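You operate a simulated robot arm through the tools that you are given. There is no shell and no other tool. Be economical: measure what you need, move in short steps, check, and stop when the job is done.

Carry out the task below with a simulated robot arm. There is one attempt and no reset: what you move stays moved.

TASK
Stand the teal stamp booklet under the magnifier's silver lens.
Fine: it is in the yellow-knob drawer; shut that after, and swing the lens over the booklet once it stands. Leave the white eraser.
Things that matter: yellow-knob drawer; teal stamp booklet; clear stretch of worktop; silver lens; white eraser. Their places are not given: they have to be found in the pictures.

It is judged by the outcome, as a careful person would: the job done as asked, and still so three seconds after it is handed in. It fails if anything else is knocked over, pushed out of place, dropped, spilled or broken.

THE ROBOT
A 6-joint arm with a two-finger parallel gripper, fixed in place. Base frame: the origin is at the foot of the arm, x ahead of it, y to its left, z up; the work surface is at about z = 782. Lengths are in mm, angles in rad, forces in N, time in s.
With the tool pointing down near the work surface it reaches from about 260 to 680 mm from the base axis. Its first joint turns from -1.152 to 1.152 rad. Payload 2.9 kg.
Tool frame: the origin (TCP) lies between the finger pads and is the grasp point; the fingertips stand 30 mm ahead of it; z points along the fingers, y is the line along which they close. The gripper opens to 110 mm. The fingers are 20 mm wide and 10 mm thick; the gripper's body (48 by 112 mm) begins 55 mm behind the TCP.
Orientation is that of the tool frame in the base frame, as a unit quaternion [w, x, y, z]. With the fingers straight down and closing along the base's y, the tool's x points along the base's -x, its y along +y and its z along -z.

THE INTERFACE
- The arm moves only by the tool servo_tool. Its argument "moves" is a list that holds one entry, the list of rows, each a list of 7 numbers: the shift along the tool's x, y, z in units of 20 mm (1.0 is 20 mm), then the turn, a rotation vector about the tool's x, y, z in units of 4 degrees (1.0 is 4 degrees), then the finger opening in mm, from 0 to 110. In form: [[[tx, ty, tz, wx, wy, wz, claw], ...]]. A call has 1 to 12 rows; each row shifts and turns the commanded pose from where the row before left it, along the tool's axes as they then stand. A call with a number of a shift or a turn outside -1 to 1 is refused whole. A row lasts 0.2 s, in which the tool goes at most 50 mm and 0.15 rad; a call with a longer step from one row to the next is refused whole, and so is a gripper value outside its range. A pose out of reach is approached as far as the arm can. The call stops where the force on the tool passes 40 N (or 10 N more than at its start, if that is more) or the arm is blocked; 0.2 s more then pass. The fingers move at their own pace (about 108 mm/s each) and stop on an object; they squeeze with about 35 N. The grip force told is the motor's: it shows also when the fingers shut on nothing. Time passes only in rows, and 0.2 s behind the last, so rows that do not move let the fingers close. It gives the time, the measured TCP pose, the force on the tool (base axes), the opening and the grip force at its end, in the units of the frame above (readings bear some noise), and new pictures: "pictures" is both (left out), scene, wrist or none.
- Cameras (640 x 400 px; columns grow to the right, rows downward): "scene" is fixed at [84.4, 443.5, 1382.6]; the picture's right is [-0.67, -0.74, 0.00], its down [-0.45, 0.40, -0.80] and it looks along [0.59, -0.53, -0.61] (base axes); focal length 365 px, centre (320, 200). "wrist" rides on the gripper at [-36, 0, -57] in the tool frame; the picture's right is [0.00, -1.00, 0.00], its down [0.97, 0.00, -0.24] and it looks along [0.24, 0.00, 0.97] (tool axes); focal length 218 px, centre (320, 200).
- point_at(camera, pixels): there is no depth. For up to 12 entries [column, row, z] of the newest picture of that camera ("zoom" is the newest enlarged one), the place [x, y] in the base frame at which the ray of that pixel passes the height z, good to about 2 mm. No time passes.
- close_up(camera, box): a new picture of the part [left, top, right, bottom] of that camera's present view, enlarged. No time passes.
- job_done(): hands the job in; it is judged then, once.

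Work in short steps. Measure before you move; look again where a grasp or a placing could have gone wrong, and mend it. You have 80 turns and 120 pictures in all, those below and enlarged ones among them. Open the gripper and draw the arm clear of the work before you hand the job in, unless the task says otherwise; then end with one line.

The tools are called after "Emit:" as a command line: name --argument value ..., lists and objects as JSON in quotes. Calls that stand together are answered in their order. servo_tool: Moves the arm, as the interface text tells. Its arguments: {"type":"object","properties":{"moves":{"type":"array","items":{"type":"array","items":{"type":"array","items":{"type":"number"}}}},"pictures":{"type":"string","enum":["both","scene","wrist","none"]}},"required":["moves"]} The other tools are called the same way: point_at (camera, pixels) gives the place at which the rays of pixels pass given heights; close_up (camera, box) takes an enlarged picture of a part of a camera's view; job_done () hands the job in.

At the start:

```text
time_s: 0.0
eef_pos: [514.6, 94.9, 1072.0]
tool_rot: [0.0, 0.0, 1.0, 0.0]
force: [-0.1, -0.2, -0.3]
width: 110.2
grasp_force: 0.0
```

scene: 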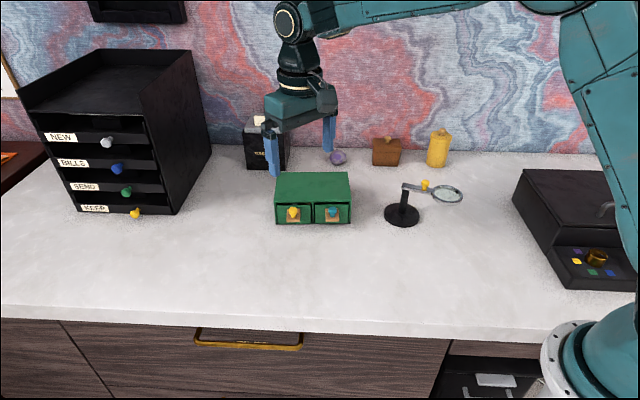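
wrist: 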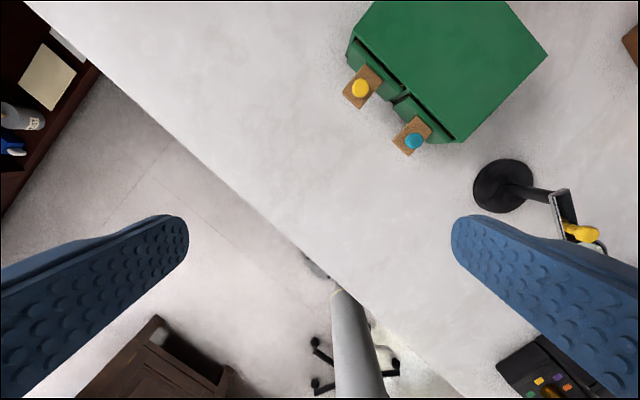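

The scene shows a green two-drawer box (knobs near (293,211) and (332,211)), and a magnifier at (405,200). I'll enlarge both areas before moving.

Emit:
close_up --camera "scene" --box '[240, 110, 480, 260]'

Emit:
close_up --camera "scene" --box '[10, 90, 220, 230]'

Emit:
close_up --camera "wrist" --box '[320, 0, 640, 260]'

```text
2.67 times, centred on (360, 185) of scene
```

zoom: 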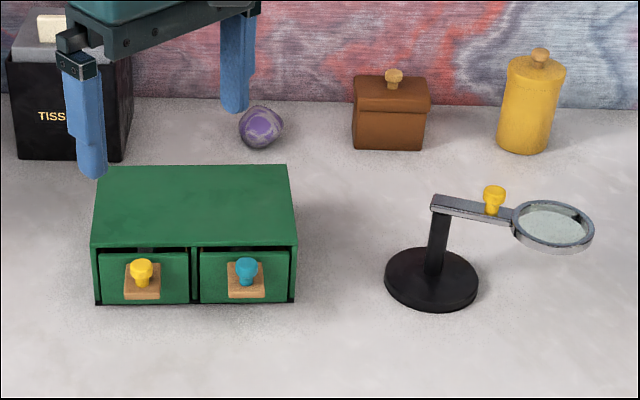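

```text
2.86 times, centred on (115, 160) of scene
```

zoom: 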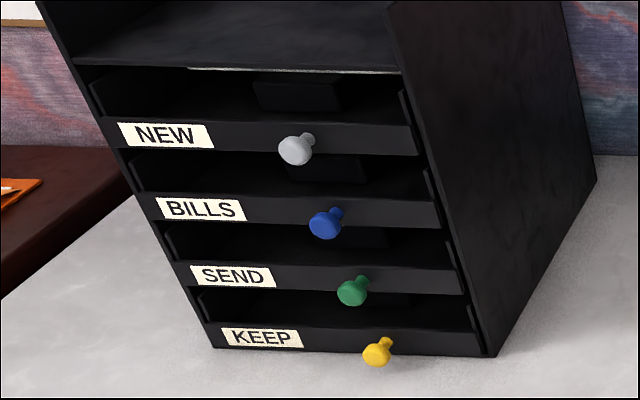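

```text
1.54 times, centred on (480, 130) of wrist
```

zoom: 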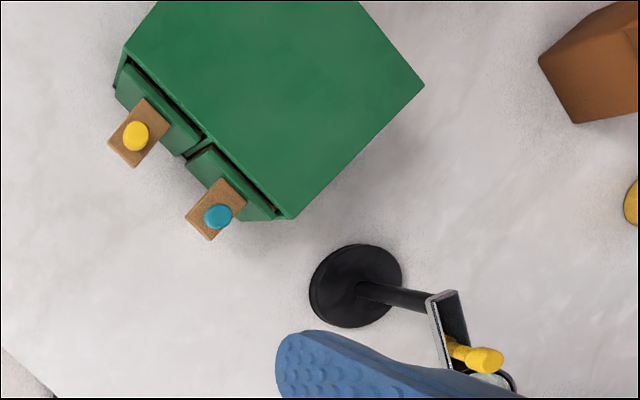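

Measure the box, knobs, magnifier and tray positions.

Emit:
point_at --camera "scene" --pixels '[[277, 224, 782], [350, 223, 782], [275, 201, 830], [350, 201, 830], [276, 172, 830], [348, 172, 830], [293, 211, 815], [332, 211, 815], [402, 214, 782], [404, 185, 850], [443, 194, 850], [136, 213, 800]]'

Emit:
point_at --camera "wrist" --pixels '[[361, 88, 815], [414, 141, 815], [348, 50, 830], [460, 142, 830], [547, 55, 830], [375, 0, 830], [503, 186, 785], [560, 195, 850], [582, 233, 860]]'

```text
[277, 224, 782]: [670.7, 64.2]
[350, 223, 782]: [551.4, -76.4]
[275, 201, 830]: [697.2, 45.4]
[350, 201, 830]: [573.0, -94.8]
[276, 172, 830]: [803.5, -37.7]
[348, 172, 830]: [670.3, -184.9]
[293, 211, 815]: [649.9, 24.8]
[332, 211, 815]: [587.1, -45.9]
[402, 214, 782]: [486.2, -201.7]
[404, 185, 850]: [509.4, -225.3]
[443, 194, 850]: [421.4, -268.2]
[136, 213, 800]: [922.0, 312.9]
```

```text
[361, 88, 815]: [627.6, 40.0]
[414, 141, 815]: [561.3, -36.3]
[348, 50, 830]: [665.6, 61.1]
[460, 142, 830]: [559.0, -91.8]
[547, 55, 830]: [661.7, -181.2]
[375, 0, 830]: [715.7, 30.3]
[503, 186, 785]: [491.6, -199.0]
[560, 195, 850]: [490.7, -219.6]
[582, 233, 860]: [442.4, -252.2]
```

Tray knob (922,313) is beyond reach; the green box's yellow knob (~(621,45,840)) is the one. The box's front faces (-0.74, 0.67), so I yaw the tool by 42° first.

Emit:
servo_tool --moves '[[[0, 0, 0, 0, 0, 1, 110], [0, 0, 0, 0, 0, 1, 110], [0, 0, 0, 0, 0, 1, 110], [0, 0, 0, 0, 0, 1, 110], [0, 0, 0, 0, 0, 1, 110], [0, 0, 0, 0, 0, 1, 110], [0, 0, 0, 0, 0, 1, 110], [0, 0, 0, 0, 0, 1, 110], [0, 0, 0, 0, 0, 1, 110], [0, 0, 0, 0, 0, 1, 110], [0, 0, 0, 0, 0, 0.5, 110], [0, 0, 0, 0, 0, 0, 110]]]' --pictures "wrist"

```text
time_s: 2.6
eef_pos: [517.2, 96.1, 1071.7]
tool_rot: [0.001, 0.359, 0.933, 0.0]
force: [0.0, 0.3, 0.1]
width: 110.2
grasp_force: 0.1
```

wrist: 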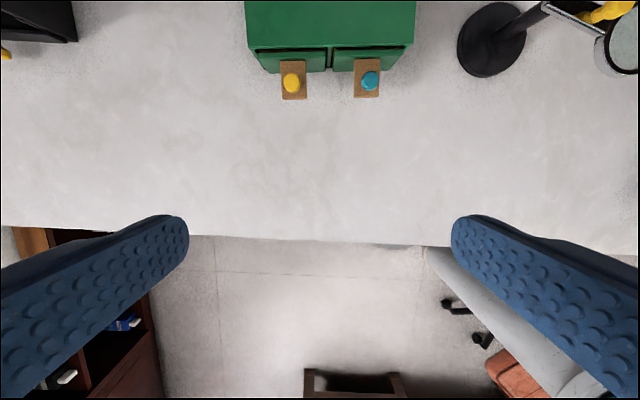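

Emit:
point_at --camera "wrist" --pixels '[[291, 82, 840], [370, 80, 840], [250, 48, 843], [412, 44, 843], [326, 68, 830], [492, 40, 785], [545, 8, 870], [605, 10, 880]]'

Emit:
close_up --camera "wrist" --box '[240, 0, 440, 125]'

```text
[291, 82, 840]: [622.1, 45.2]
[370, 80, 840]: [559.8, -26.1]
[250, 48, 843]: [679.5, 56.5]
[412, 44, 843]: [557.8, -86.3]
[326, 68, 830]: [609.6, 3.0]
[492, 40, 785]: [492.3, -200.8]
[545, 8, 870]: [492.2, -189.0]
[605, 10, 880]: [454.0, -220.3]
```

```text
3.20 times, centred on (340, 62) of wrist
```

zoom: 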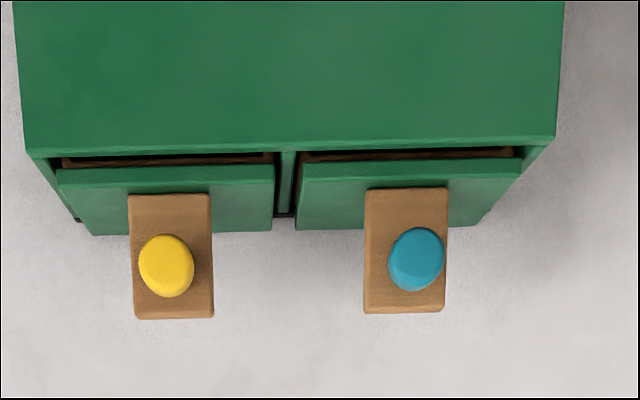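

Knob measured at about (622,45,840); the box is turned 49.6°, so I trim yaw by -0.4 unit and go above the knob at z≈960.

Emit:
servo_tool --moves '[[[0, 0, 0, 0, 0, -0.42, 70], [-0.941, 0.243, 0.93, 0, 0, 0, 70], [-0.941, 0.243, 0.93, 0, 0, 0, 70], [-0.941, 0.243, 0.93, 0, 0, 0, 70], [-0.941, 0.243, 0.93, 0, 0, 0, 70], [-0.941, 0.243, 0.93, 0, 0, 0, 70], [-0.941, 0.243, 0.93, 0, 0, 0, 70], [0, 0, 0, 0, 0, 0, 70]]]'

```text
time_s: 4.4
eef_pos: [622.1, 45.2, 961.6]
tool_rot: [0.0, 0.344, 0.939, 0.0]
force: [0.9, 0.0, 0.4]
width: 70.0
grasp_force: 0.0
```

scene: 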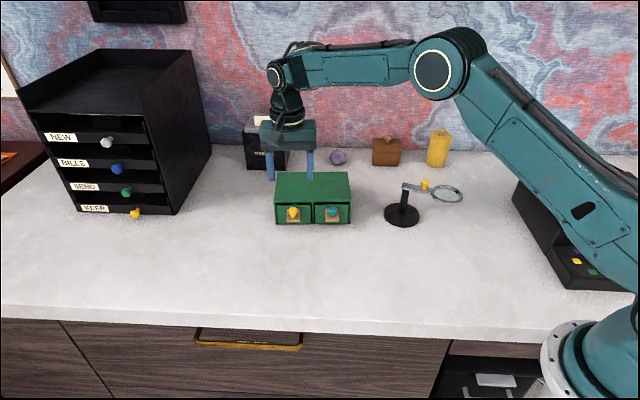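
wrist: 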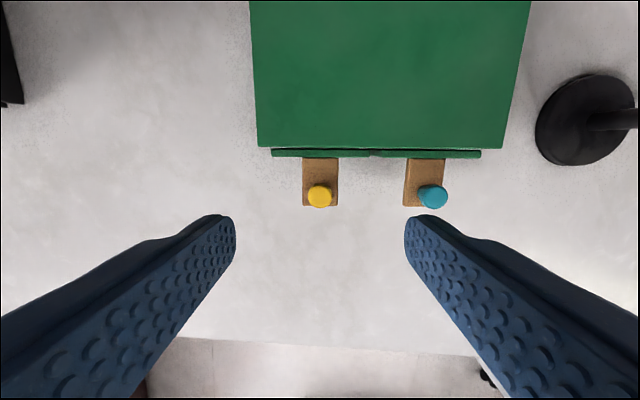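

Emit:
point_at --camera "wrist" --pixels '[[320, 196, 840], [320, 196, 830], [320, 196, 820], [320, 206, 815], [375, 150, 830]]'

Emit:
close_up --camera "scene" --box '[260, 160, 370, 230]'

Emit:
close_up --camera "wrist" --box '[250, 120, 450, 245]'

```text
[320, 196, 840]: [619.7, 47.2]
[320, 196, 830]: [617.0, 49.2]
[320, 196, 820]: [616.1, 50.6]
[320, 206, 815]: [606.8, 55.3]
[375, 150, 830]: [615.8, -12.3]
```

```text
5.71 times, centred on (315, 195) of scene
```

zoom: 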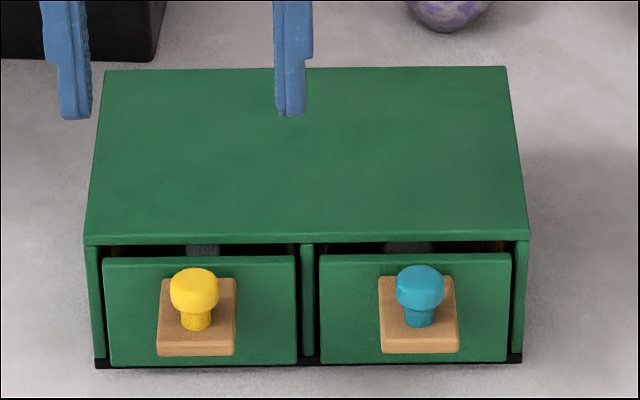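

```text
3.20 times, centred on (350, 182) of wrist
```

zoom: 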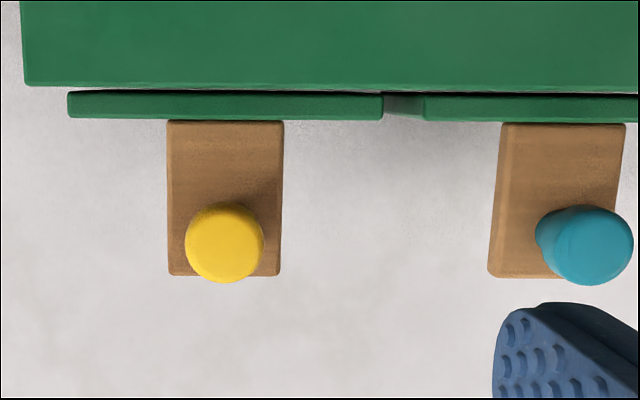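

Knob cap lies centred, ~4 mm ahead. Descend with fingers 60 open to TCP z≈852 (tips ≈822, just above the shelf).

Emit:
servo_tool --moves '[[[0.2, 0, 0.91, 0, 0, 0, 60], [0, 0, 0.91, 0, 0, 0, 60], [0, 0, 0.91, 0, 0, 0, 60], [0, 0, 0.91, 0, 0, 0, 60], [0, 0, 0.91, 0, 0, 0, 60], [0, 0, 0.91, 0, 0, 0, 60], [0, 0, 0, 0, 0, 0, 60]]]'

```text
time_s: 6.0
eef_pos: [619.5, 46.3, 850.5]
tool_rot: [0.002, 0.345, 0.939, 0.0]
force: [0.6, -0.2, -0.7]
width: 60.2
grasp_force: 0.0
```

scene: 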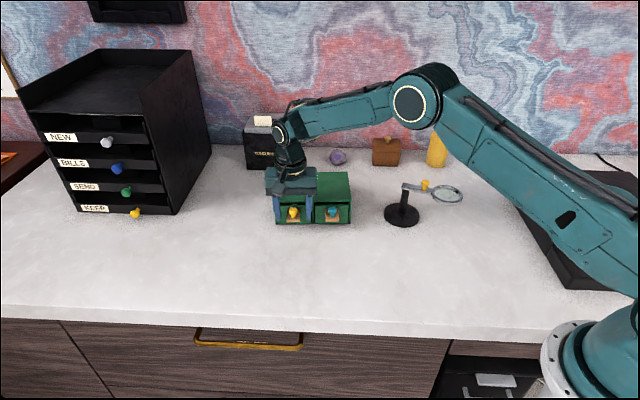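
wrist: 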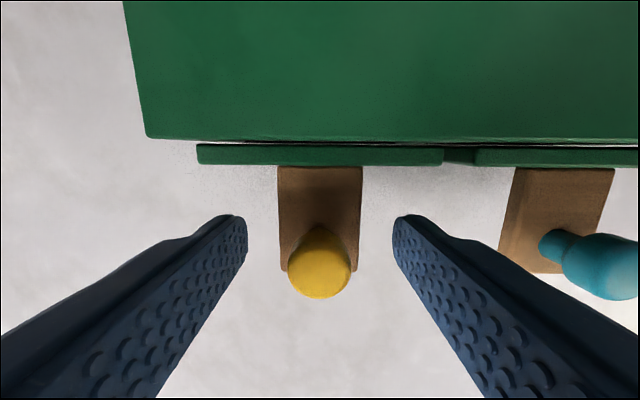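

Emit:
close_up --camera "scene" --box '[260, 165, 360, 230]'

```text
6.15 times, centred on (310, 198) of scene
```

zoom: 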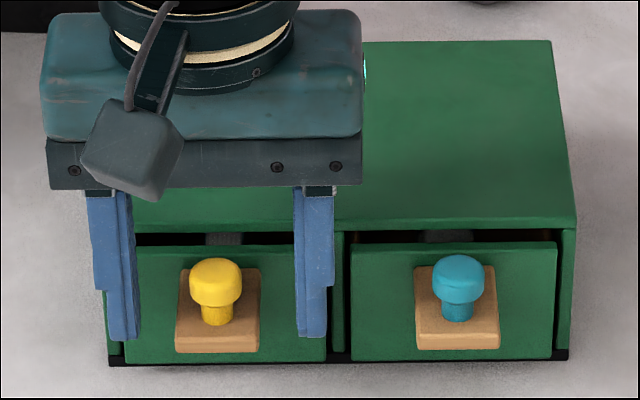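

Fingers straddle the knob. Shift 3 mm outward and close.

Emit:
servo_tool --moves '[[[0.15, 0, 0, 0, 0, 0, 60], [0, 0, 0, 0, 0, 0, 10], [0, 0, 0, 0, 0, 0, 10], [0, 0, 0, 0, 0, 0, 10], [0, 0, 0, 0, 0, 0, 10]]]' --pictures "wrist"

Emit:
close_up --camera "scene" --box '[260, 165, 360, 230]'

```text
time_s: 7.2
eef_pos: [617.1, 49.0, 850.3]
tool_rot: [0.0, 0.345, 0.939, 0.0]
force: [1.8, 4.9, 0.0]
width: 31.7
grasp_force: 35.1
```

wrist: 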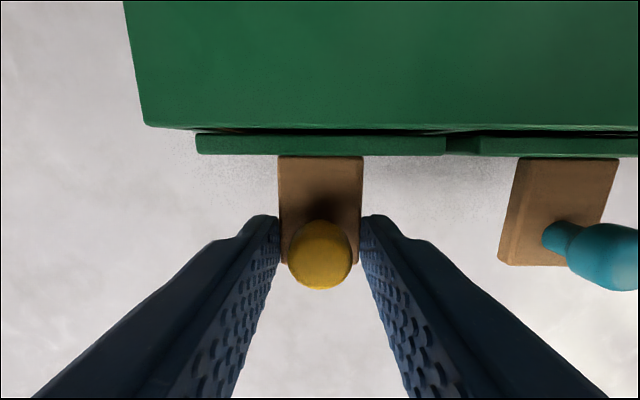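

```text
6.15 times, centred on (310, 198) of scene
```

zoom: 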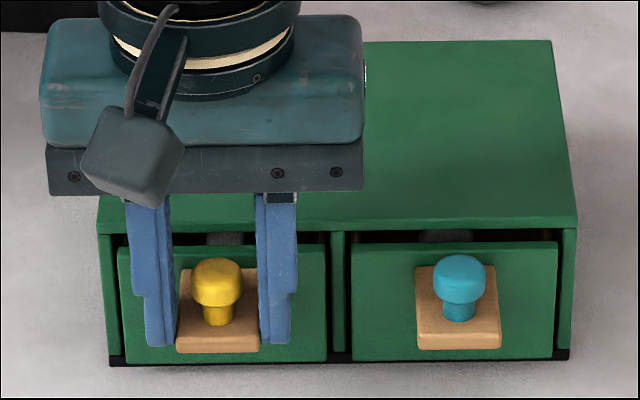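

The fingers hold the wooden tab (31.7 mm). Pull 60 mm in small steps.

Emit:
servo_tool --moves '[[[0.4, 0, 0, 0, 0, 0, 10], [0.4, 0, 0, 0, 0, 0, 10], [0.4, 0, 0, 0, 0, 0, 10], [0.4, 0, 0, 0, 0, 0, 10], [0.4, 0, 0, 0, 0, 0, 10], [0.4, 0, 0, 0, 0, 0, 10], [0.4, 0, 0, 0, 0, 0, 10], [0.2, 0, 0, 0, 0, 0, 10]]]'

```text
time_s: 9.0
eef_pos: [570.9, 87.8, 852.0]
tool_rot: [-0.001, 0.345, 0.939, 0.0]
force: [-3.1, -3.2, 0.4]
width: 31.6
grasp_force: 34.5
```

scene: 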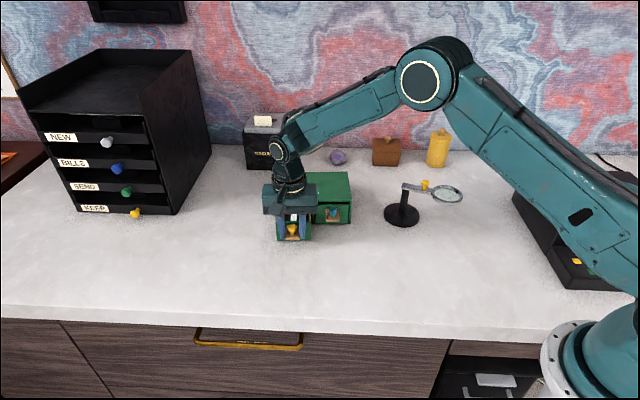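
wrist: 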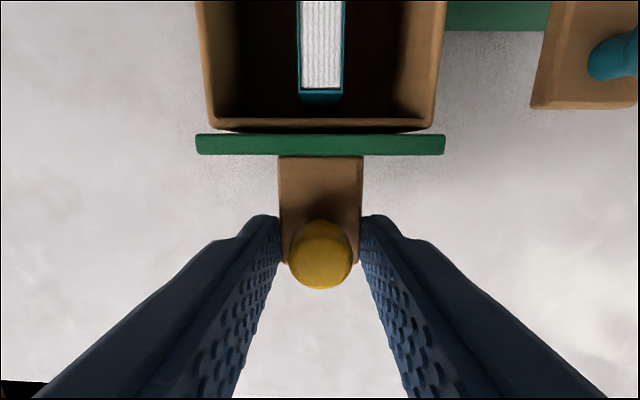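

The drawer slides freely and the booklet shows. Pull 30 mm more.

Emit:
servo_tool --moves '[[[0.4, 0, 0, 0, 0, 0, 10], [0.4, 0, 0, 0, 0, 0, 10], [0.4, 0, 0, 0, 0, 0, 10], [0.3, 0, 0, 0, 0, 0, 10], [0, 0, 0, 0, 0, 0, 10]]]'

Emit:
close_up --camera "scene" --box '[240, 165, 360, 250]'

```text
time_s: 10.2
eef_pos: [548.1, 107.8, 850.2]
tool_rot: [0.003, 0.345, 0.939, 0.0]
force: [6.5, -8.6, 1.0]
width: 31.6
grasp_force: 35.3
```

scene: 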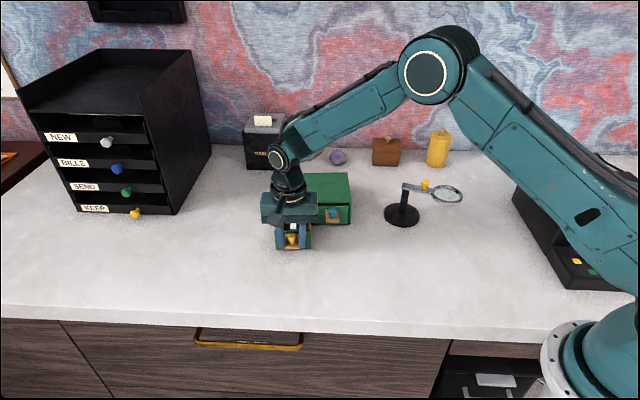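
wrist: 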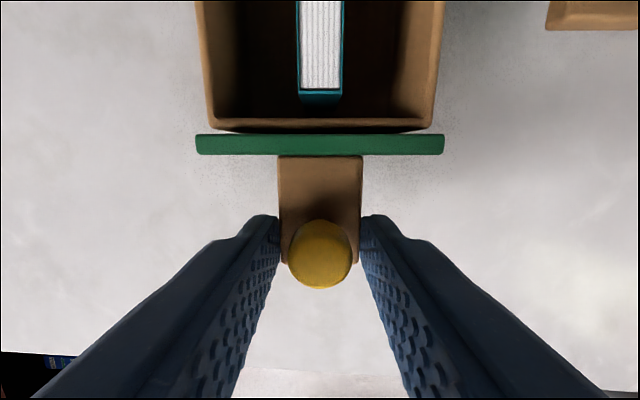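

```text
4.71 times, centred on (300, 208) of scene
```

zoom: 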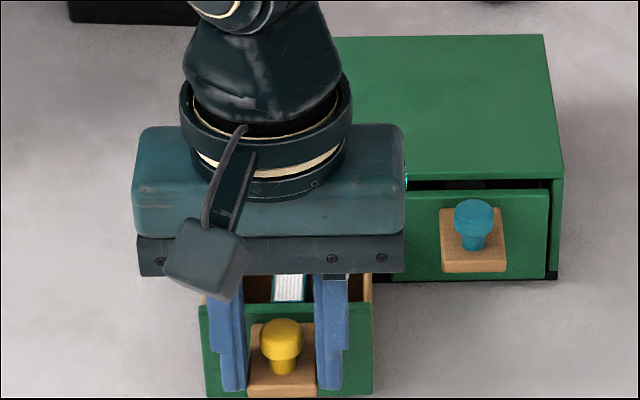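

Emit:
close_up --camera "scene" --box '[260, 165, 360, 230]'

```text
6.15 times, centred on (310, 198) of scene
```

zoom: 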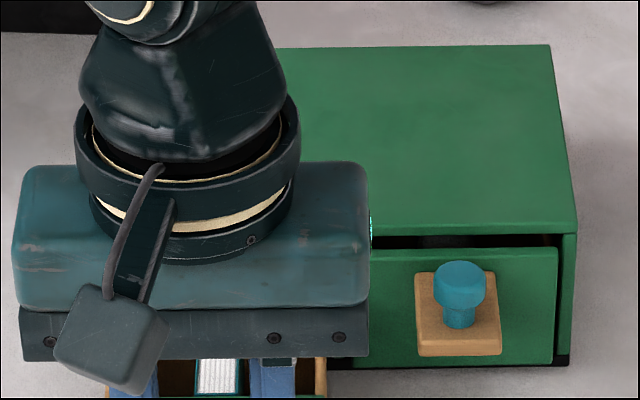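

The drawer hit its stop (box moved ~2 mm; I'll take that back on closing). Release and rise to look inside.

Emit:
servo_tool --moves '[[[-0.1, 0, 0, 0, 0, 0, 10], [0, 0, 0, 0, 0, 0, 60], [0, 0, 0, 0, 0, 0, 60], [0, 0, -0.9, 0, 0, 0, 60], [0, 0, -1, 0, 0, 0, 60], [0, 0, -1, 0, 0, 0, 60], [0, 0, -1, 0, 0, 0, 60], [-0.5, 0, -1, 0, 0, 0, 60], [-1, 0, -1, 0, 0, 0, 60], [-1, 0, -1, 0, 0, 0, 60], [0, 0, 0, 0, 0, 0, 60]]]'

Emit:
close_up --camera "scene" --box '[260, 165, 360, 260]'

Emit:
close_up --camera "wrist" --box '[200, 60, 440, 210]'

```text
time_s: 12.6
eef_pos: [588.6, 72.0, 990.1]
tool_rot: [0.0, 0.344, 0.939, -0.001]
force: [-1.2, 0.0, -0.3]
width: 60.1
grasp_force: 0.1
```

scene: 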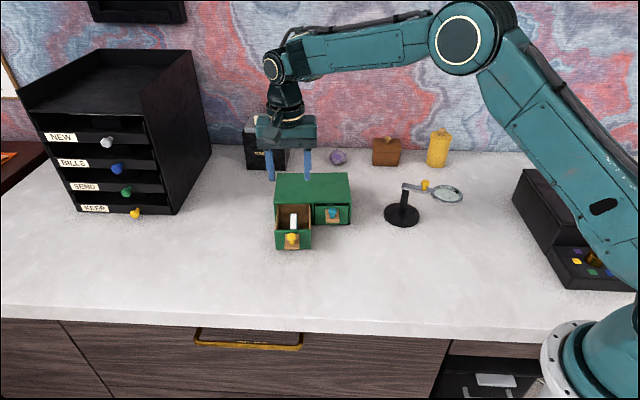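
wrist: 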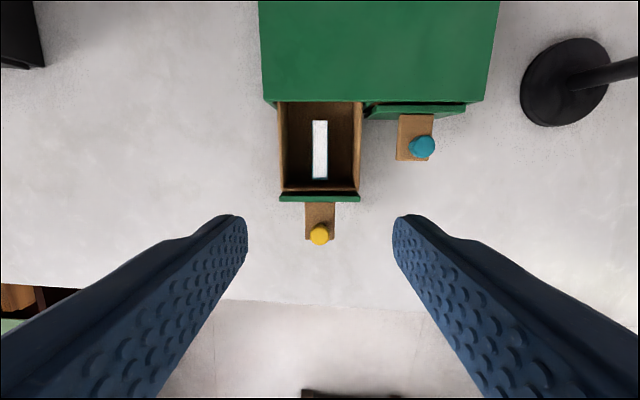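

```text
4.21 times, centred on (310, 212) of scene
```

zoom: 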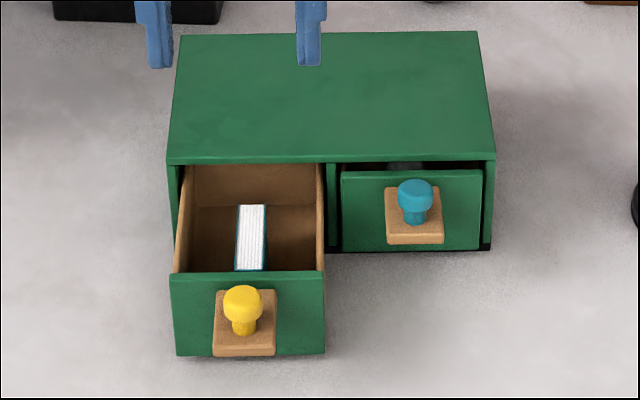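

```text
2.67 times, centred on (320, 135) of wrist
```

zoom: 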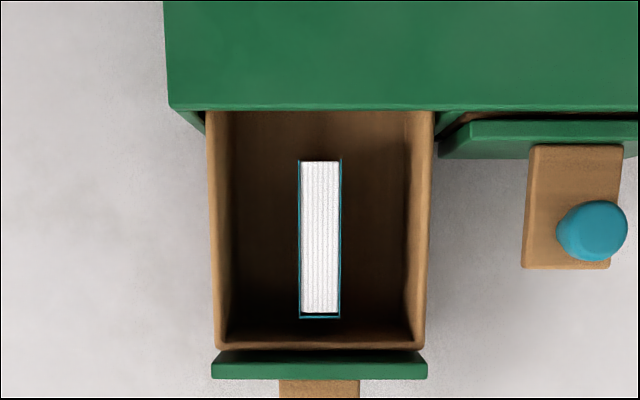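

Emit:
point_at --camera "wrist" --pixels '[[320, 120, 830], [320, 178, 830], [312.5, 150, 830], [327.5, 150, 830], [320, 120, 815], [320, 178, 815], [319, 235, 838], [357, 100, 830]]'

Emit:
point_at --camera "scene" --pixels '[[293.9, 213.7, 830], [293.9, 213.7, 815], [292, 229.5, 830], [292, 229.5, 815]]'

```text
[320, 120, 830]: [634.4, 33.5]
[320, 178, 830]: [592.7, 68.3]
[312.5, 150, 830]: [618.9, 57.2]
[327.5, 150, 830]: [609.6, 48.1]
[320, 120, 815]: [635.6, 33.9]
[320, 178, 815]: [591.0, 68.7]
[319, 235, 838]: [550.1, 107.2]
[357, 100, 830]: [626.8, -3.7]
```

```text
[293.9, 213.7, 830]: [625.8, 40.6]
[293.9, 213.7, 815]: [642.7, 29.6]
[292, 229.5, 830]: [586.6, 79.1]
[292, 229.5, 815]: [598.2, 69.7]
```

Booklet stands in the drawer: top ≈820, centre ≈(613,51), ~13 thick along the tool's closing line. Move above it and look.

Emit:
servo_tool --moves '[[[-0.8, 0, 0.9, 0, 0, 0, 38], [-0.83, 0, 0.9, 0, 0, 0, 38], [0, 0, 0.9, 0, 0, 0, 38], [0, 0, 0.9, 0, 0, 0, 38], [0, 0, 0.9, 0, 0, 0, 38], [0, 0, 0, 0, 0, 0, 38]]]'

Emit:
close_up --camera "wrist" --box '[200, 110, 440, 260]'

```text
time_s: 14.0
eef_pos: [612.0, 51.6, 899.5]
tool_rot: [0.0, 0.345, 0.939, 0.0]
force: [0.0, -0.6, 0.0]
width: 38.1
grasp_force: 0.0
```

scene: 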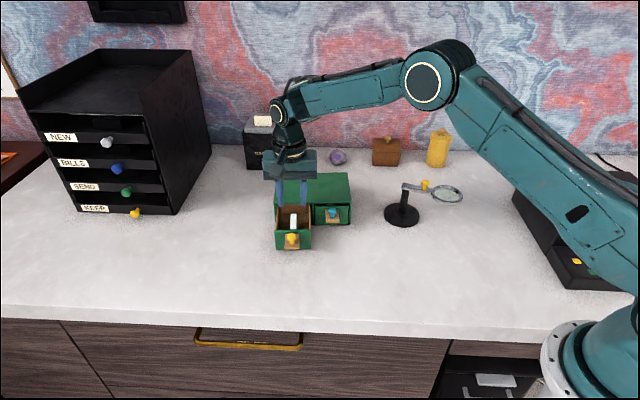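
wrist: 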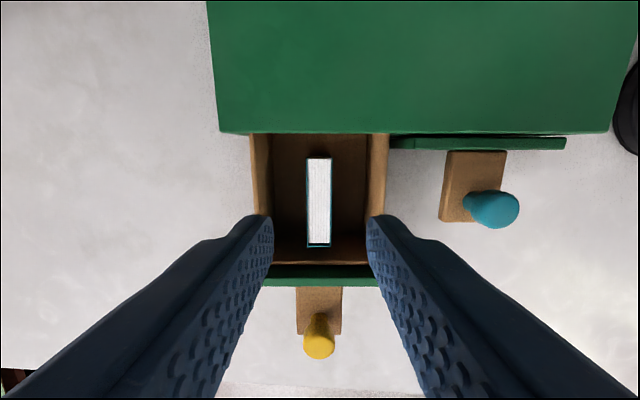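

```text
2.67 times, centred on (320, 185) of wrist
```

zoom: 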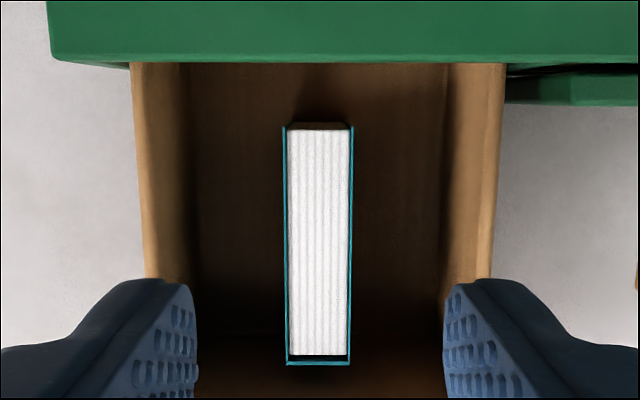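

Centred within ~1 mm. Descend to TCP z≈828 (tips ≈798).

Emit:
servo_tool --moves '[[[0.05, 0.05, 0.9, 0, 0, 0, 38], [0.05, 0, 0.9, 0, 0, 0, 38], [0, 0, 0.9, 0, 0, 0, 38], [0, 0, 0.5, 0, 0, 0, 38], [0, 0, 0.4, 0, 0, 0, 38], [0, 0, 0, 0, 0, 0, 38]]]'

Emit:
close_up --camera "scene" --box '[260, 175, 340, 255]'

```text
time_s: 15.4
eef_pos: [611.9, 54.2, 827.1]
tool_rot: [0.0, 0.344, 0.939, 0.0]
force: [-0.2, -0.5, 0.5]
width: 38.0
grasp_force: 0.0
```

scene: 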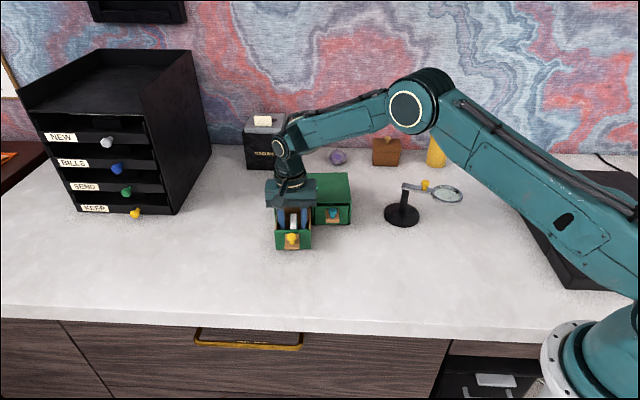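
wrist: 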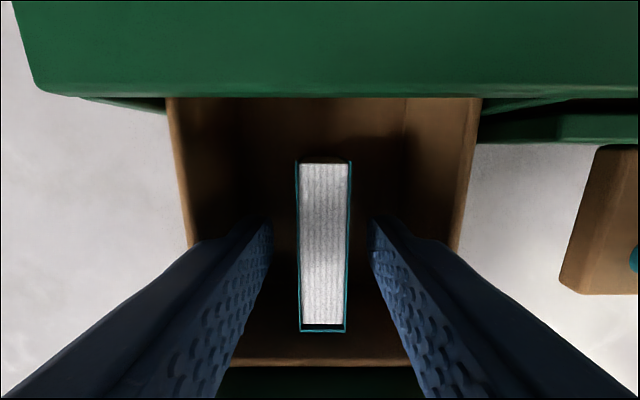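

```text
5.00 times, centred on (300, 215) of scene
```

zoom: 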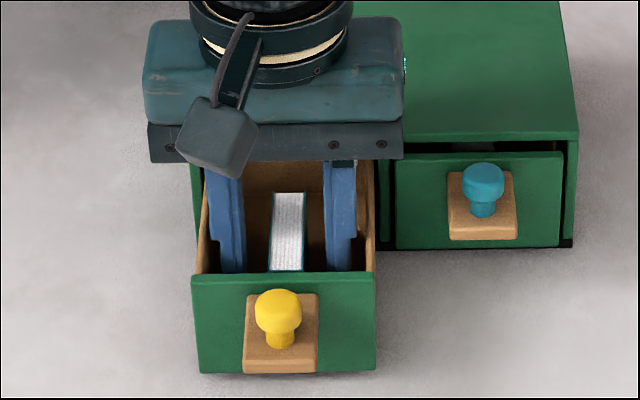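

Emit:
servo_tool --moves '[[[0, 0, 0.2, 0, 0, 0, 38], [0, 0, 0, 0, 0, 0, 5], [0, 0, 0, 0, 0, 0, 5], [0, 0, 0, 0, 0, 0, 5], [0, 0, -0.5, 0, 0, 0, 5], [0, 0, -0.9, 0, 0, 0, 5], [0, 0, -0.9, 0, 0, 0, 5], [0, 0, -0.9, 0, 0, 0, 5], [0, 0, -0.9, 0, 0, 0, 5], [0, 0, -0.9, 0, 0, 0, 5], [0, 0, 0, 0, 0, 0, 5]]]'

Emit:
close_up --camera "scene" --box '[250, 120, 360, 255]'

```text
time_s: 17.8
eef_pos: [612.3, 55.1, 922.0]
tool_rot: [0.0, 0.344, 0.939, 0.001]
force: [0.2, -0.9, 0.5]
width: 15.0
grasp_force: 35.3
```

scene: 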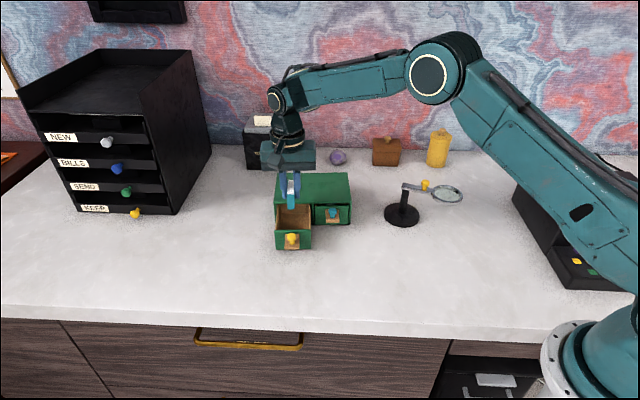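
wrist: 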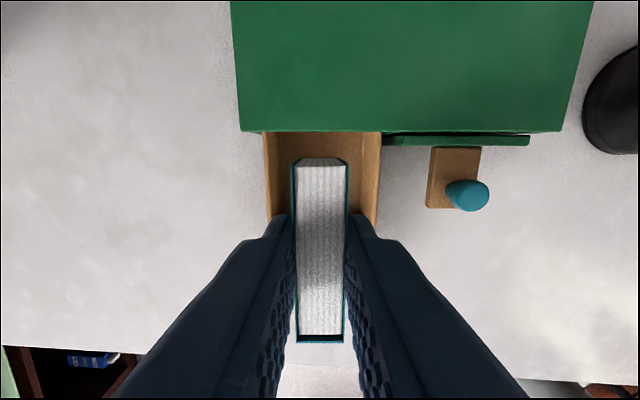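

```text
2.96 times, centred on (305, 188) of scene
```

zoom: 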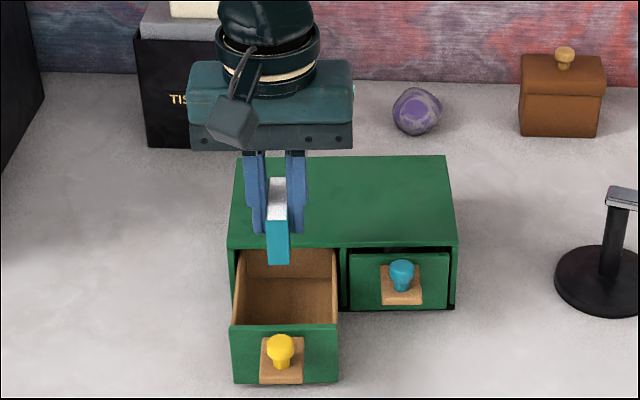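

Booklet is held upright (15 mm grip). Carry it up and toward the clear stretch left of the magnifier, and look at the magnifier from there.

Emit:
servo_tool --moves '[[[0, 0, -1, 0, 0, 0, 5], [0.1, -1, -1, 0, 0, 0, 5], [0.1, -1, 0, 0, 0, 0, 5], [0.1, -1, 0, 0, 0, 0, 5], [0.1, -1, 0, 0, 0, 0, 5], [0.1, -1, 0, 0, 0, 0, 5], [0.1, -1, 0, 0, 0, 0, 5], [0.1, -1, 0, 0, 0, 0, 5], [0.1, -1, 0, 0, 0, 0, 5], [0.1, -1, 0, 0, 0, 0, 5], [0.1, -1, 0, 0, 0, 0, 5], [0, 0, 0, 0, 0, 0, 5]]]'

Emit:
close_up --camera "scene" --box '[360, 130, 500, 250]'

```text
time_s: 20.4
eef_pos: [465.7, -84.9, 963.4]
tool_rot: [0.0, 0.345, 0.939, -0.001]
force: [0.6, -1.3, -0.2]
width: 14.9
grasp_force: 34.9
```

scene: 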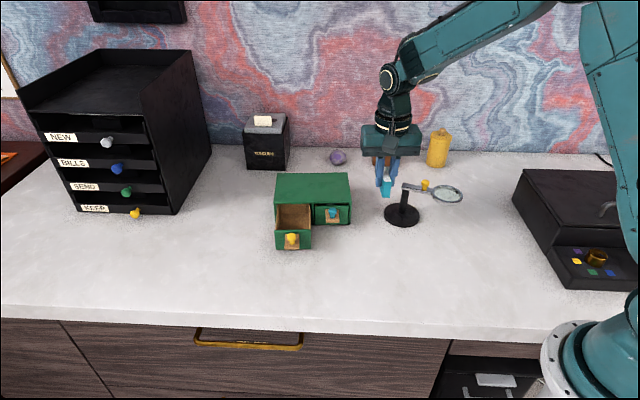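
wrist: 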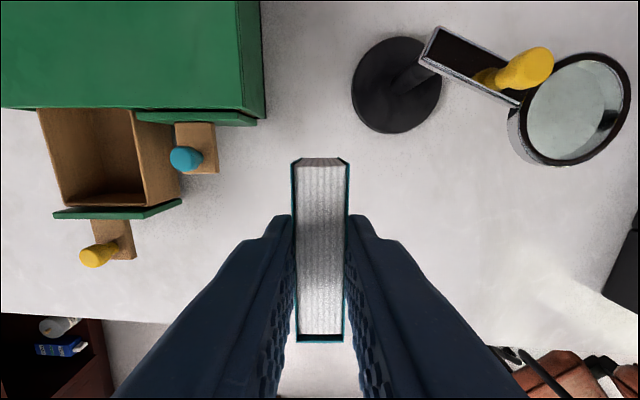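

```text
3.33 times, centred on (430, 190) of scene
```

zoom: 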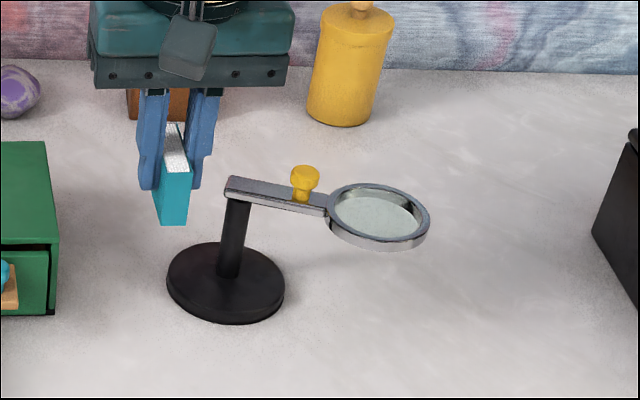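

Emit:
point_at --camera "scene" --pixels '[[447.5, 194.5, 865], [447.5, 194.5, 885], [425.6, 182.5, 885], [425.6, 182.5, 905], [401.7, 214.7, 785], [404, 186, 865], [404, 186, 885]]'

Emit:
point_at --camera "wrist" --pixels '[[578, 105, 865], [578, 105, 885], [533, 65, 885], [533, 65, 905], [396, 85, 785], [431, 48, 865], [431, 48, 885], [402, 84, 785]]'

```text
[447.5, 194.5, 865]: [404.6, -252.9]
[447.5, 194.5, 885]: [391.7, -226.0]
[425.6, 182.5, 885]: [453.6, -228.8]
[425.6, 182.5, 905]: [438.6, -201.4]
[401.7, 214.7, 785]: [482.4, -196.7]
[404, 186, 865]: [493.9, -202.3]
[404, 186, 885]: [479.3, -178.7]
```

```text
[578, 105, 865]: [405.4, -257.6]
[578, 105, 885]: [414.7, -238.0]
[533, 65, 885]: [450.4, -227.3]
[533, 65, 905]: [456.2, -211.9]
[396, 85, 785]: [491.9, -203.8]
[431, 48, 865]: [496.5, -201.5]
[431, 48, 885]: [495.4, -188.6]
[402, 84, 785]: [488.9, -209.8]
```

Post ≈(487,-202), lens ≈(405,-255, 864) radius ≈98, knob cap ≈(452,-228,886). Booklet spot on the swing circle at ≈(418,-133), clear worktop; move over it and descend to z≈835.

Emit:
servo_tool --moves '[[[0.1, -0.85, 0, 0, 0, 0, 5], [0.1, -0.85, 0, 0, 0, 0, 5], [0.1, -0.85, 0, 0, 0, 0, 5], [0.1, -0.82, 0, 0, 0, 0, 5], [0, 0, 0.9, 0, 0, 0, 5], [0, 0, 0.9, 0, 0, 0, 5], [0, 0, 0.9, 0, 0, 0, 5], [0, 0, 0.9, 0, 0, 0, 5], [0, 0, 0.9, 0, 0, 0, 5], [0, 0, 0.9, 0, 0, 0, 5], [0, 0, 0.8, 0, 0, 0, 5], [0, 0, 0, 0, 0, 0, 5]]]'

Emit:
close_up --camera "scene" --box '[360, 150, 500, 250]'

```text
time_s: 23.0
eef_pos: [416.5, -131.8, 839.6]
tool_rot: [-0.001, 0.344, 0.939, 0.001]
force: [0.1, -0.5, -0.2]
width: 15.0
grasp_force: 34.8
```

scene: 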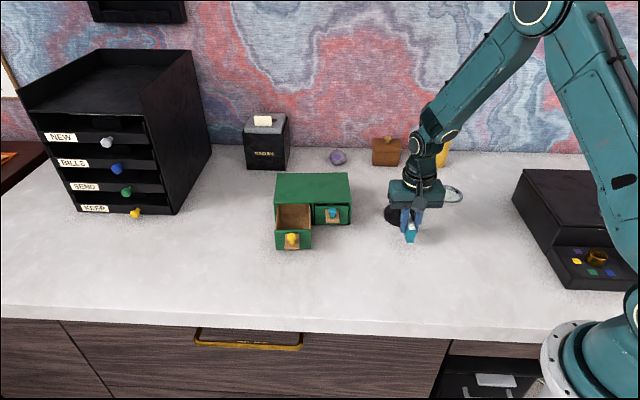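
wrist: 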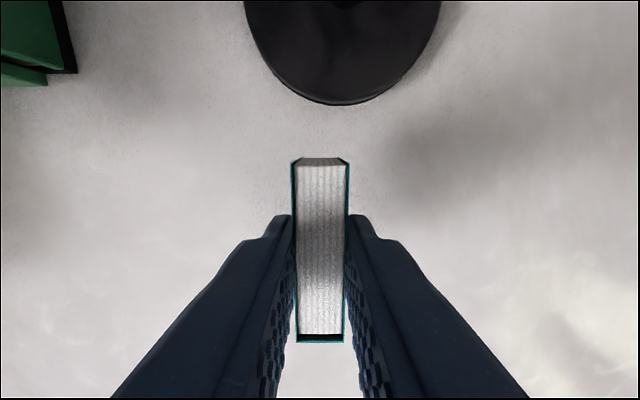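

```text
4.00 times, centred on (430, 200) of scene
```

zoom: 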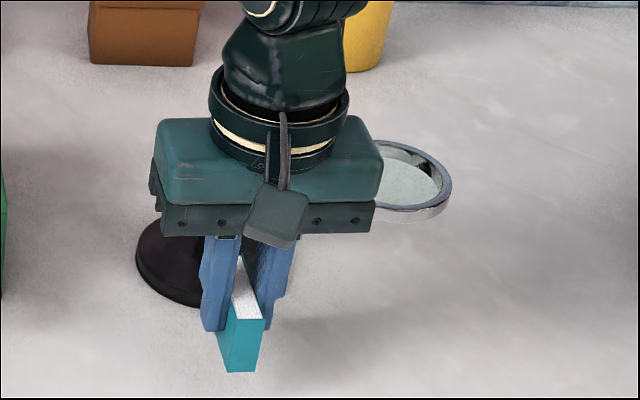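

Emit:
servo_tool --moves '[[[0, 0, 0.2, 0, 0, 0, 5], [0, 0, 0.2, 0, 0, 0, 5], [0, 0, 0.15, 0, 0, 0, 5], [0, 0, 0.1, 0, 0, 0, 5], [0, 0, 0.1, 0, 0, 0, 5]]]' --pictures "none"

Emit:
close_up --camera "scene" --box '[380, 190, 460, 255]'

```text
time_s: 24.2
eef_pos: [417.6, -132.0, 825.1]
tool_rot: [0.0, 0.345, 0.939, 0.0]
force: [-1.0, 0.1, -0.4]
width: 15.0
grasp_force: 34.9
```

```text
6.15 times, centred on (420, 222) of scene
```

zoom: 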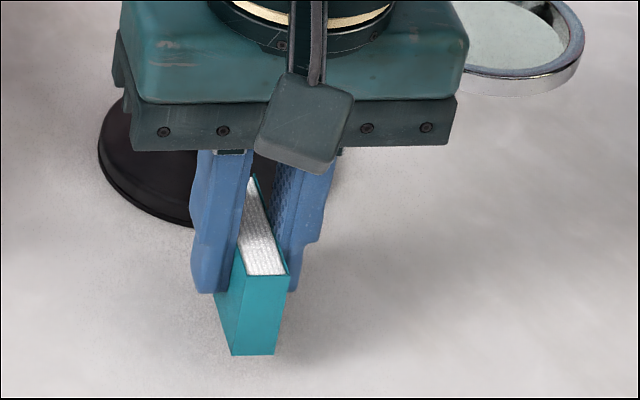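

Emit:
point_at --camera "scene" --pixels '[[409.2, 247.3, 780], [409.2, 247.3, 785], [409.2, 247.3, 790], [411, 234, 815]]'

Emit:
servo_tool --moves '[[[0, 0, 0.1, 0, 0, 0, 5], [0, 0, 0.05, 0, 0, 0, 5]]]' --pictures "none"

```text
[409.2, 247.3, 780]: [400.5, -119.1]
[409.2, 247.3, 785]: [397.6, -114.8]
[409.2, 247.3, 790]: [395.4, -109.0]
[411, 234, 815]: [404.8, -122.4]
```

```text
time_s: 24.8
eef_pos: [417.8, -131.7, 820.9]
tool_rot: [0.0, 0.344, 0.939, -0.001]
force: [0.0, -1.1, -0.5]
width: 15.2
grasp_force: 35.4
```

Emit:
servo_tool --moves '[[[0, 0, 0.05, 0, 0, 0, 5], [0, 0, 0.05, 0, 0, 0, 5]]]' --pictures "none"

```text
time_s: 25.4
eef_pos: [416.8, -131.8, 818.7]
tool_rot: [0.0, 0.345, 0.939, 0.0]
force: [0.9, 0.7, 0.2]
width: 14.8
grasp_force: 35.0
```

Emit:
servo_tool --moves '[[[0, 0, 0.05, 0, 0, 0, 5], [0, 0, 0.05, 0, 0, 0, 5]]]' --pictures "none"

Emit:
close_up --camera "scene" --box '[380, 190, 460, 255]'

```text
time_s: 26.0
eef_pos: [417.8, -130.8, 818.0]
tool_rot: [0.0, 0.344, 0.939, 0.0]
force: [-0.7, 0.1, -0.1]
width: 14.9
grasp_force: 35.0
```

```text
6.15 times, centred on (420, 222) of scene
```

zoom: 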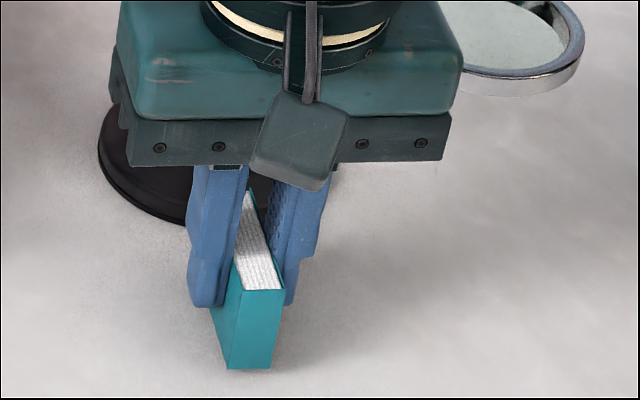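

Emit:
servo_tool --moves '[[[0, 0, 0.05, 0, 0, 0, 5], [0, 0, 0.05, 0, 0, 0, 5]]]' --pictures "none"

Emit:
point_at --camera "scene" --pixels '[[408.3, 249.5, 778], [408.3, 249.5, 782], [408.3, 249.5, 786]]'

```text
time_s: 26.6
eef_pos: [417.6, -130.4, 815.3]
tool_rot: [0.001, 0.344, 0.939, 0.0]
force: [0.4, 0.5, -0.7]
width: 14.9
grasp_force: 35.1
```

```text
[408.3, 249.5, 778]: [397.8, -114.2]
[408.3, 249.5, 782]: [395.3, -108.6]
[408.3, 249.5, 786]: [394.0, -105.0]
```

Emit:
close_up --camera "scene" --box '[380, 190, 460, 255]'

```text
6.15 times, centred on (420, 222) of scene
```

zoom: 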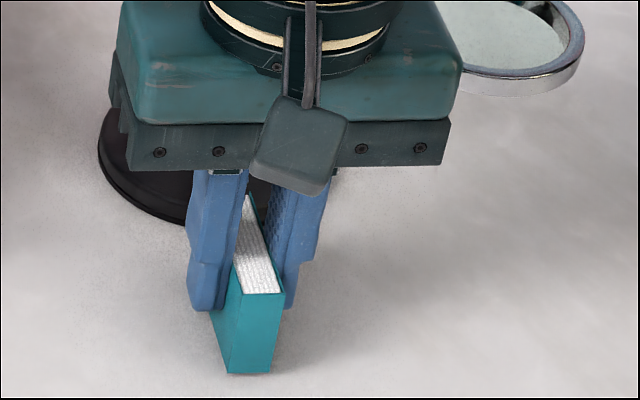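

Emit:
servo_tool --moves '[[[0, 0, 0.05, 0, 0, 0, 5], [0, 0, 0, 0, 0, 0, 5]]]' --pictures "wrist"

```text
time_s: 27.2
eef_pos: [417.0, -131.3, 813.7]
tool_rot: [0.0, 0.345, 0.939, 0.0]
force: [-0.5, -0.5, 0.2]
width: 14.8
grasp_force: 34.9
```

wrist: 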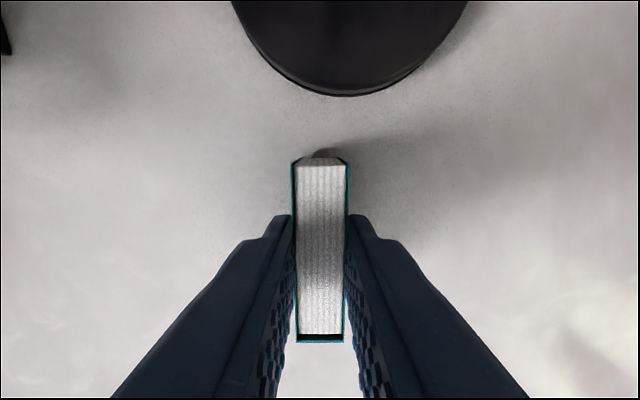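

Emit:
servo_tool --moves '[[[0, 0, 0.05, 0, 0, 0, 5], [0, 0, 0, 0, 0, 0, 5]]]' --pictures "none"

Emit:
close_up --camera "wrist" --box '[260, 120, 400, 210]'

```text
time_s: 27.8
eef_pos: [418.0, -130.9, 813.2]
tool_rot: [0.0, 0.344, 0.939, 0.0]
force: [0.8, -0.1, 0.9]
width: 15.0
grasp_force: 35.6
```

```text
4.44 times, centred on (330, 165) of wrist
```

zoom: 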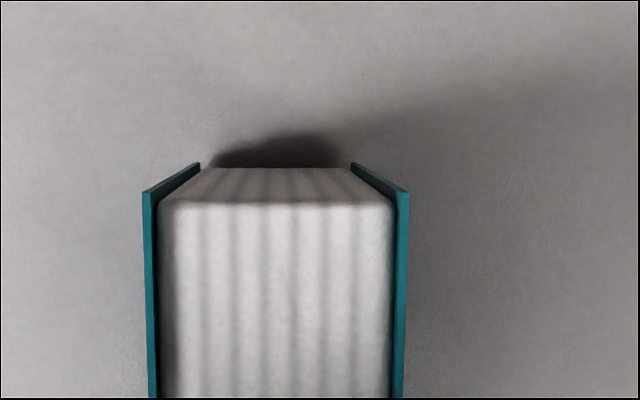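

Emit:
servo_tool --moves '[[[0, 0, 0.05, 0, 0, 0, 5], [0, 0, 0, 0, 0, 0, 5]]]' --pictures "none"

Emit:
close_up --camera "wrist" --box '[260, 120, 400, 210]'

```text
time_s: 28.4
eef_pos: [417.6, -130.7, 811.1]
tool_rot: [-0.001, 0.345, 0.939, 0.0]
force: [-0.4, -0.5, 0.0]
width: 15.0
grasp_force: 35.3
```

```text
4.44 times, centred on (330, 165) of wrist
```

zoom: 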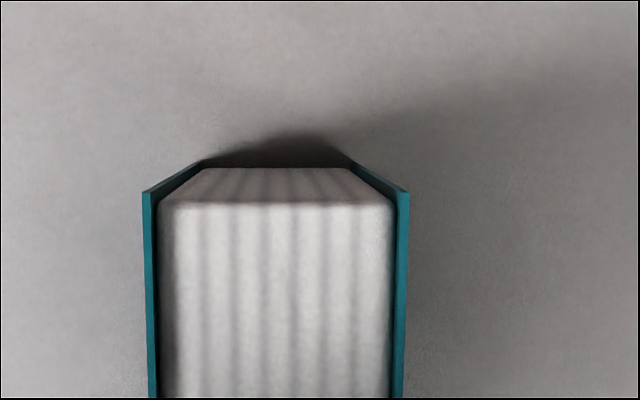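

Emit:
servo_tool --moves '[[[0, 0, 0.05, 0, 0, 0, 5], [0, 0, 0, 0, 0, 0, 5]]]' --pictures "none"

Emit:
close_up --camera "wrist" --box '[260, 120, 400, 210]'

```text
time_s: 29.0
eef_pos: [416.9, -131.4, 812.6]
tool_rot: [0.001, 0.344, 0.939, 0.0]
force: [-4.6, 0.0, 15.6]
width: 14.7
grasp_force: 35.1
```

```text
4.44 times, centred on (330, 165) of wrist
```

zoom: 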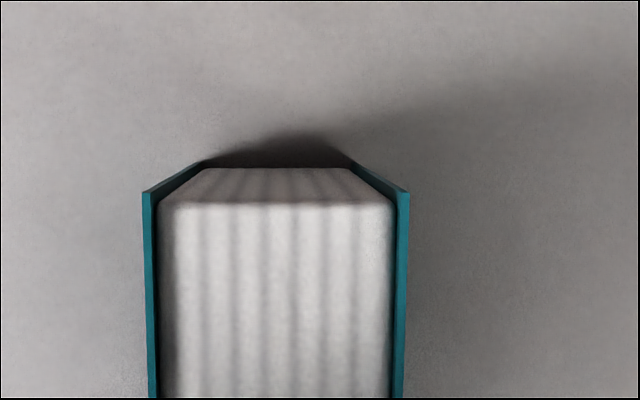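

Contact (15.6 N up). Ease back 0.6 mm, open, and rise straight up.

Emit:
servo_tool --moves '[[[0, 0, -0.03, 0, 0, 0, 5], [0, 0, 0, 0, 0, 0, 20], [0, 0, 0, 0, 0, 0, 40], [0, 0, 0, 0, 0, 0, 40], [0, 0, -0.3, 0, 0, 0, 40], [0, 0, -0.8, 0, 0, 0, 40], [0, 0, -1, 0, 0, 0, 40], [0, 0, -1, 0, 0, 0, 40], [0, 0, -1, 0, 0, 0, 40], [0, 0, -1, 0, 0, 0, 40], [0, 0, -1, 0, 0, 0, 40], [0, 0, -1, 0, 0, 0, 40]]]'

Emit:
close_up --camera "scene" --box '[360, 165, 480, 255]'

```text
time_s: 31.6
eef_pos: [416.5, -132.5, 954.9]
tool_rot: [0.0, 0.345, 0.939, 0.0]
force: [-0.4, 1.0, 0.7]
width: 39.7
grasp_force: 0.1
```

scene: 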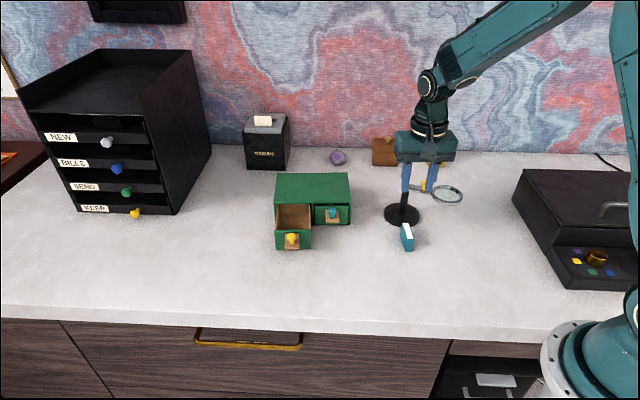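
wrist: 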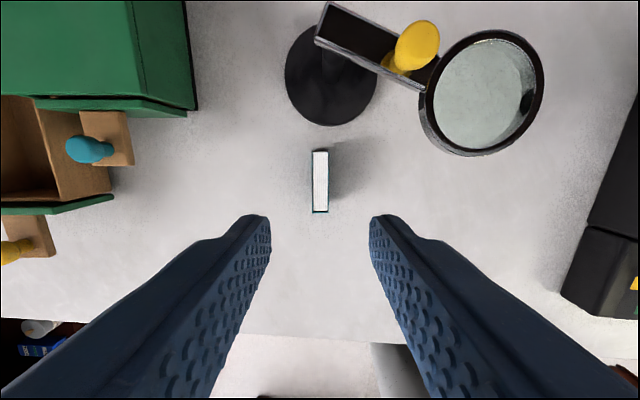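

```text
4.44 times, centred on (420, 210) of scene
```

zoom: 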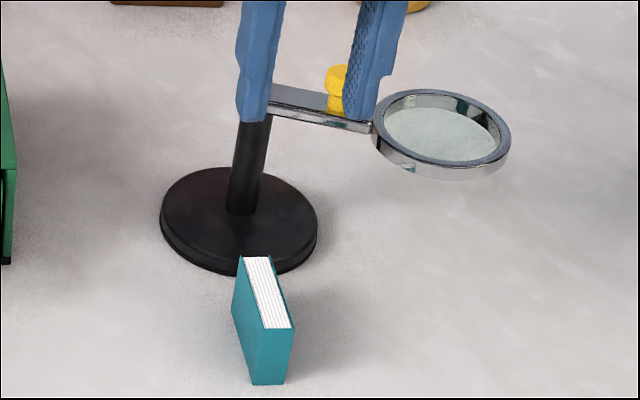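

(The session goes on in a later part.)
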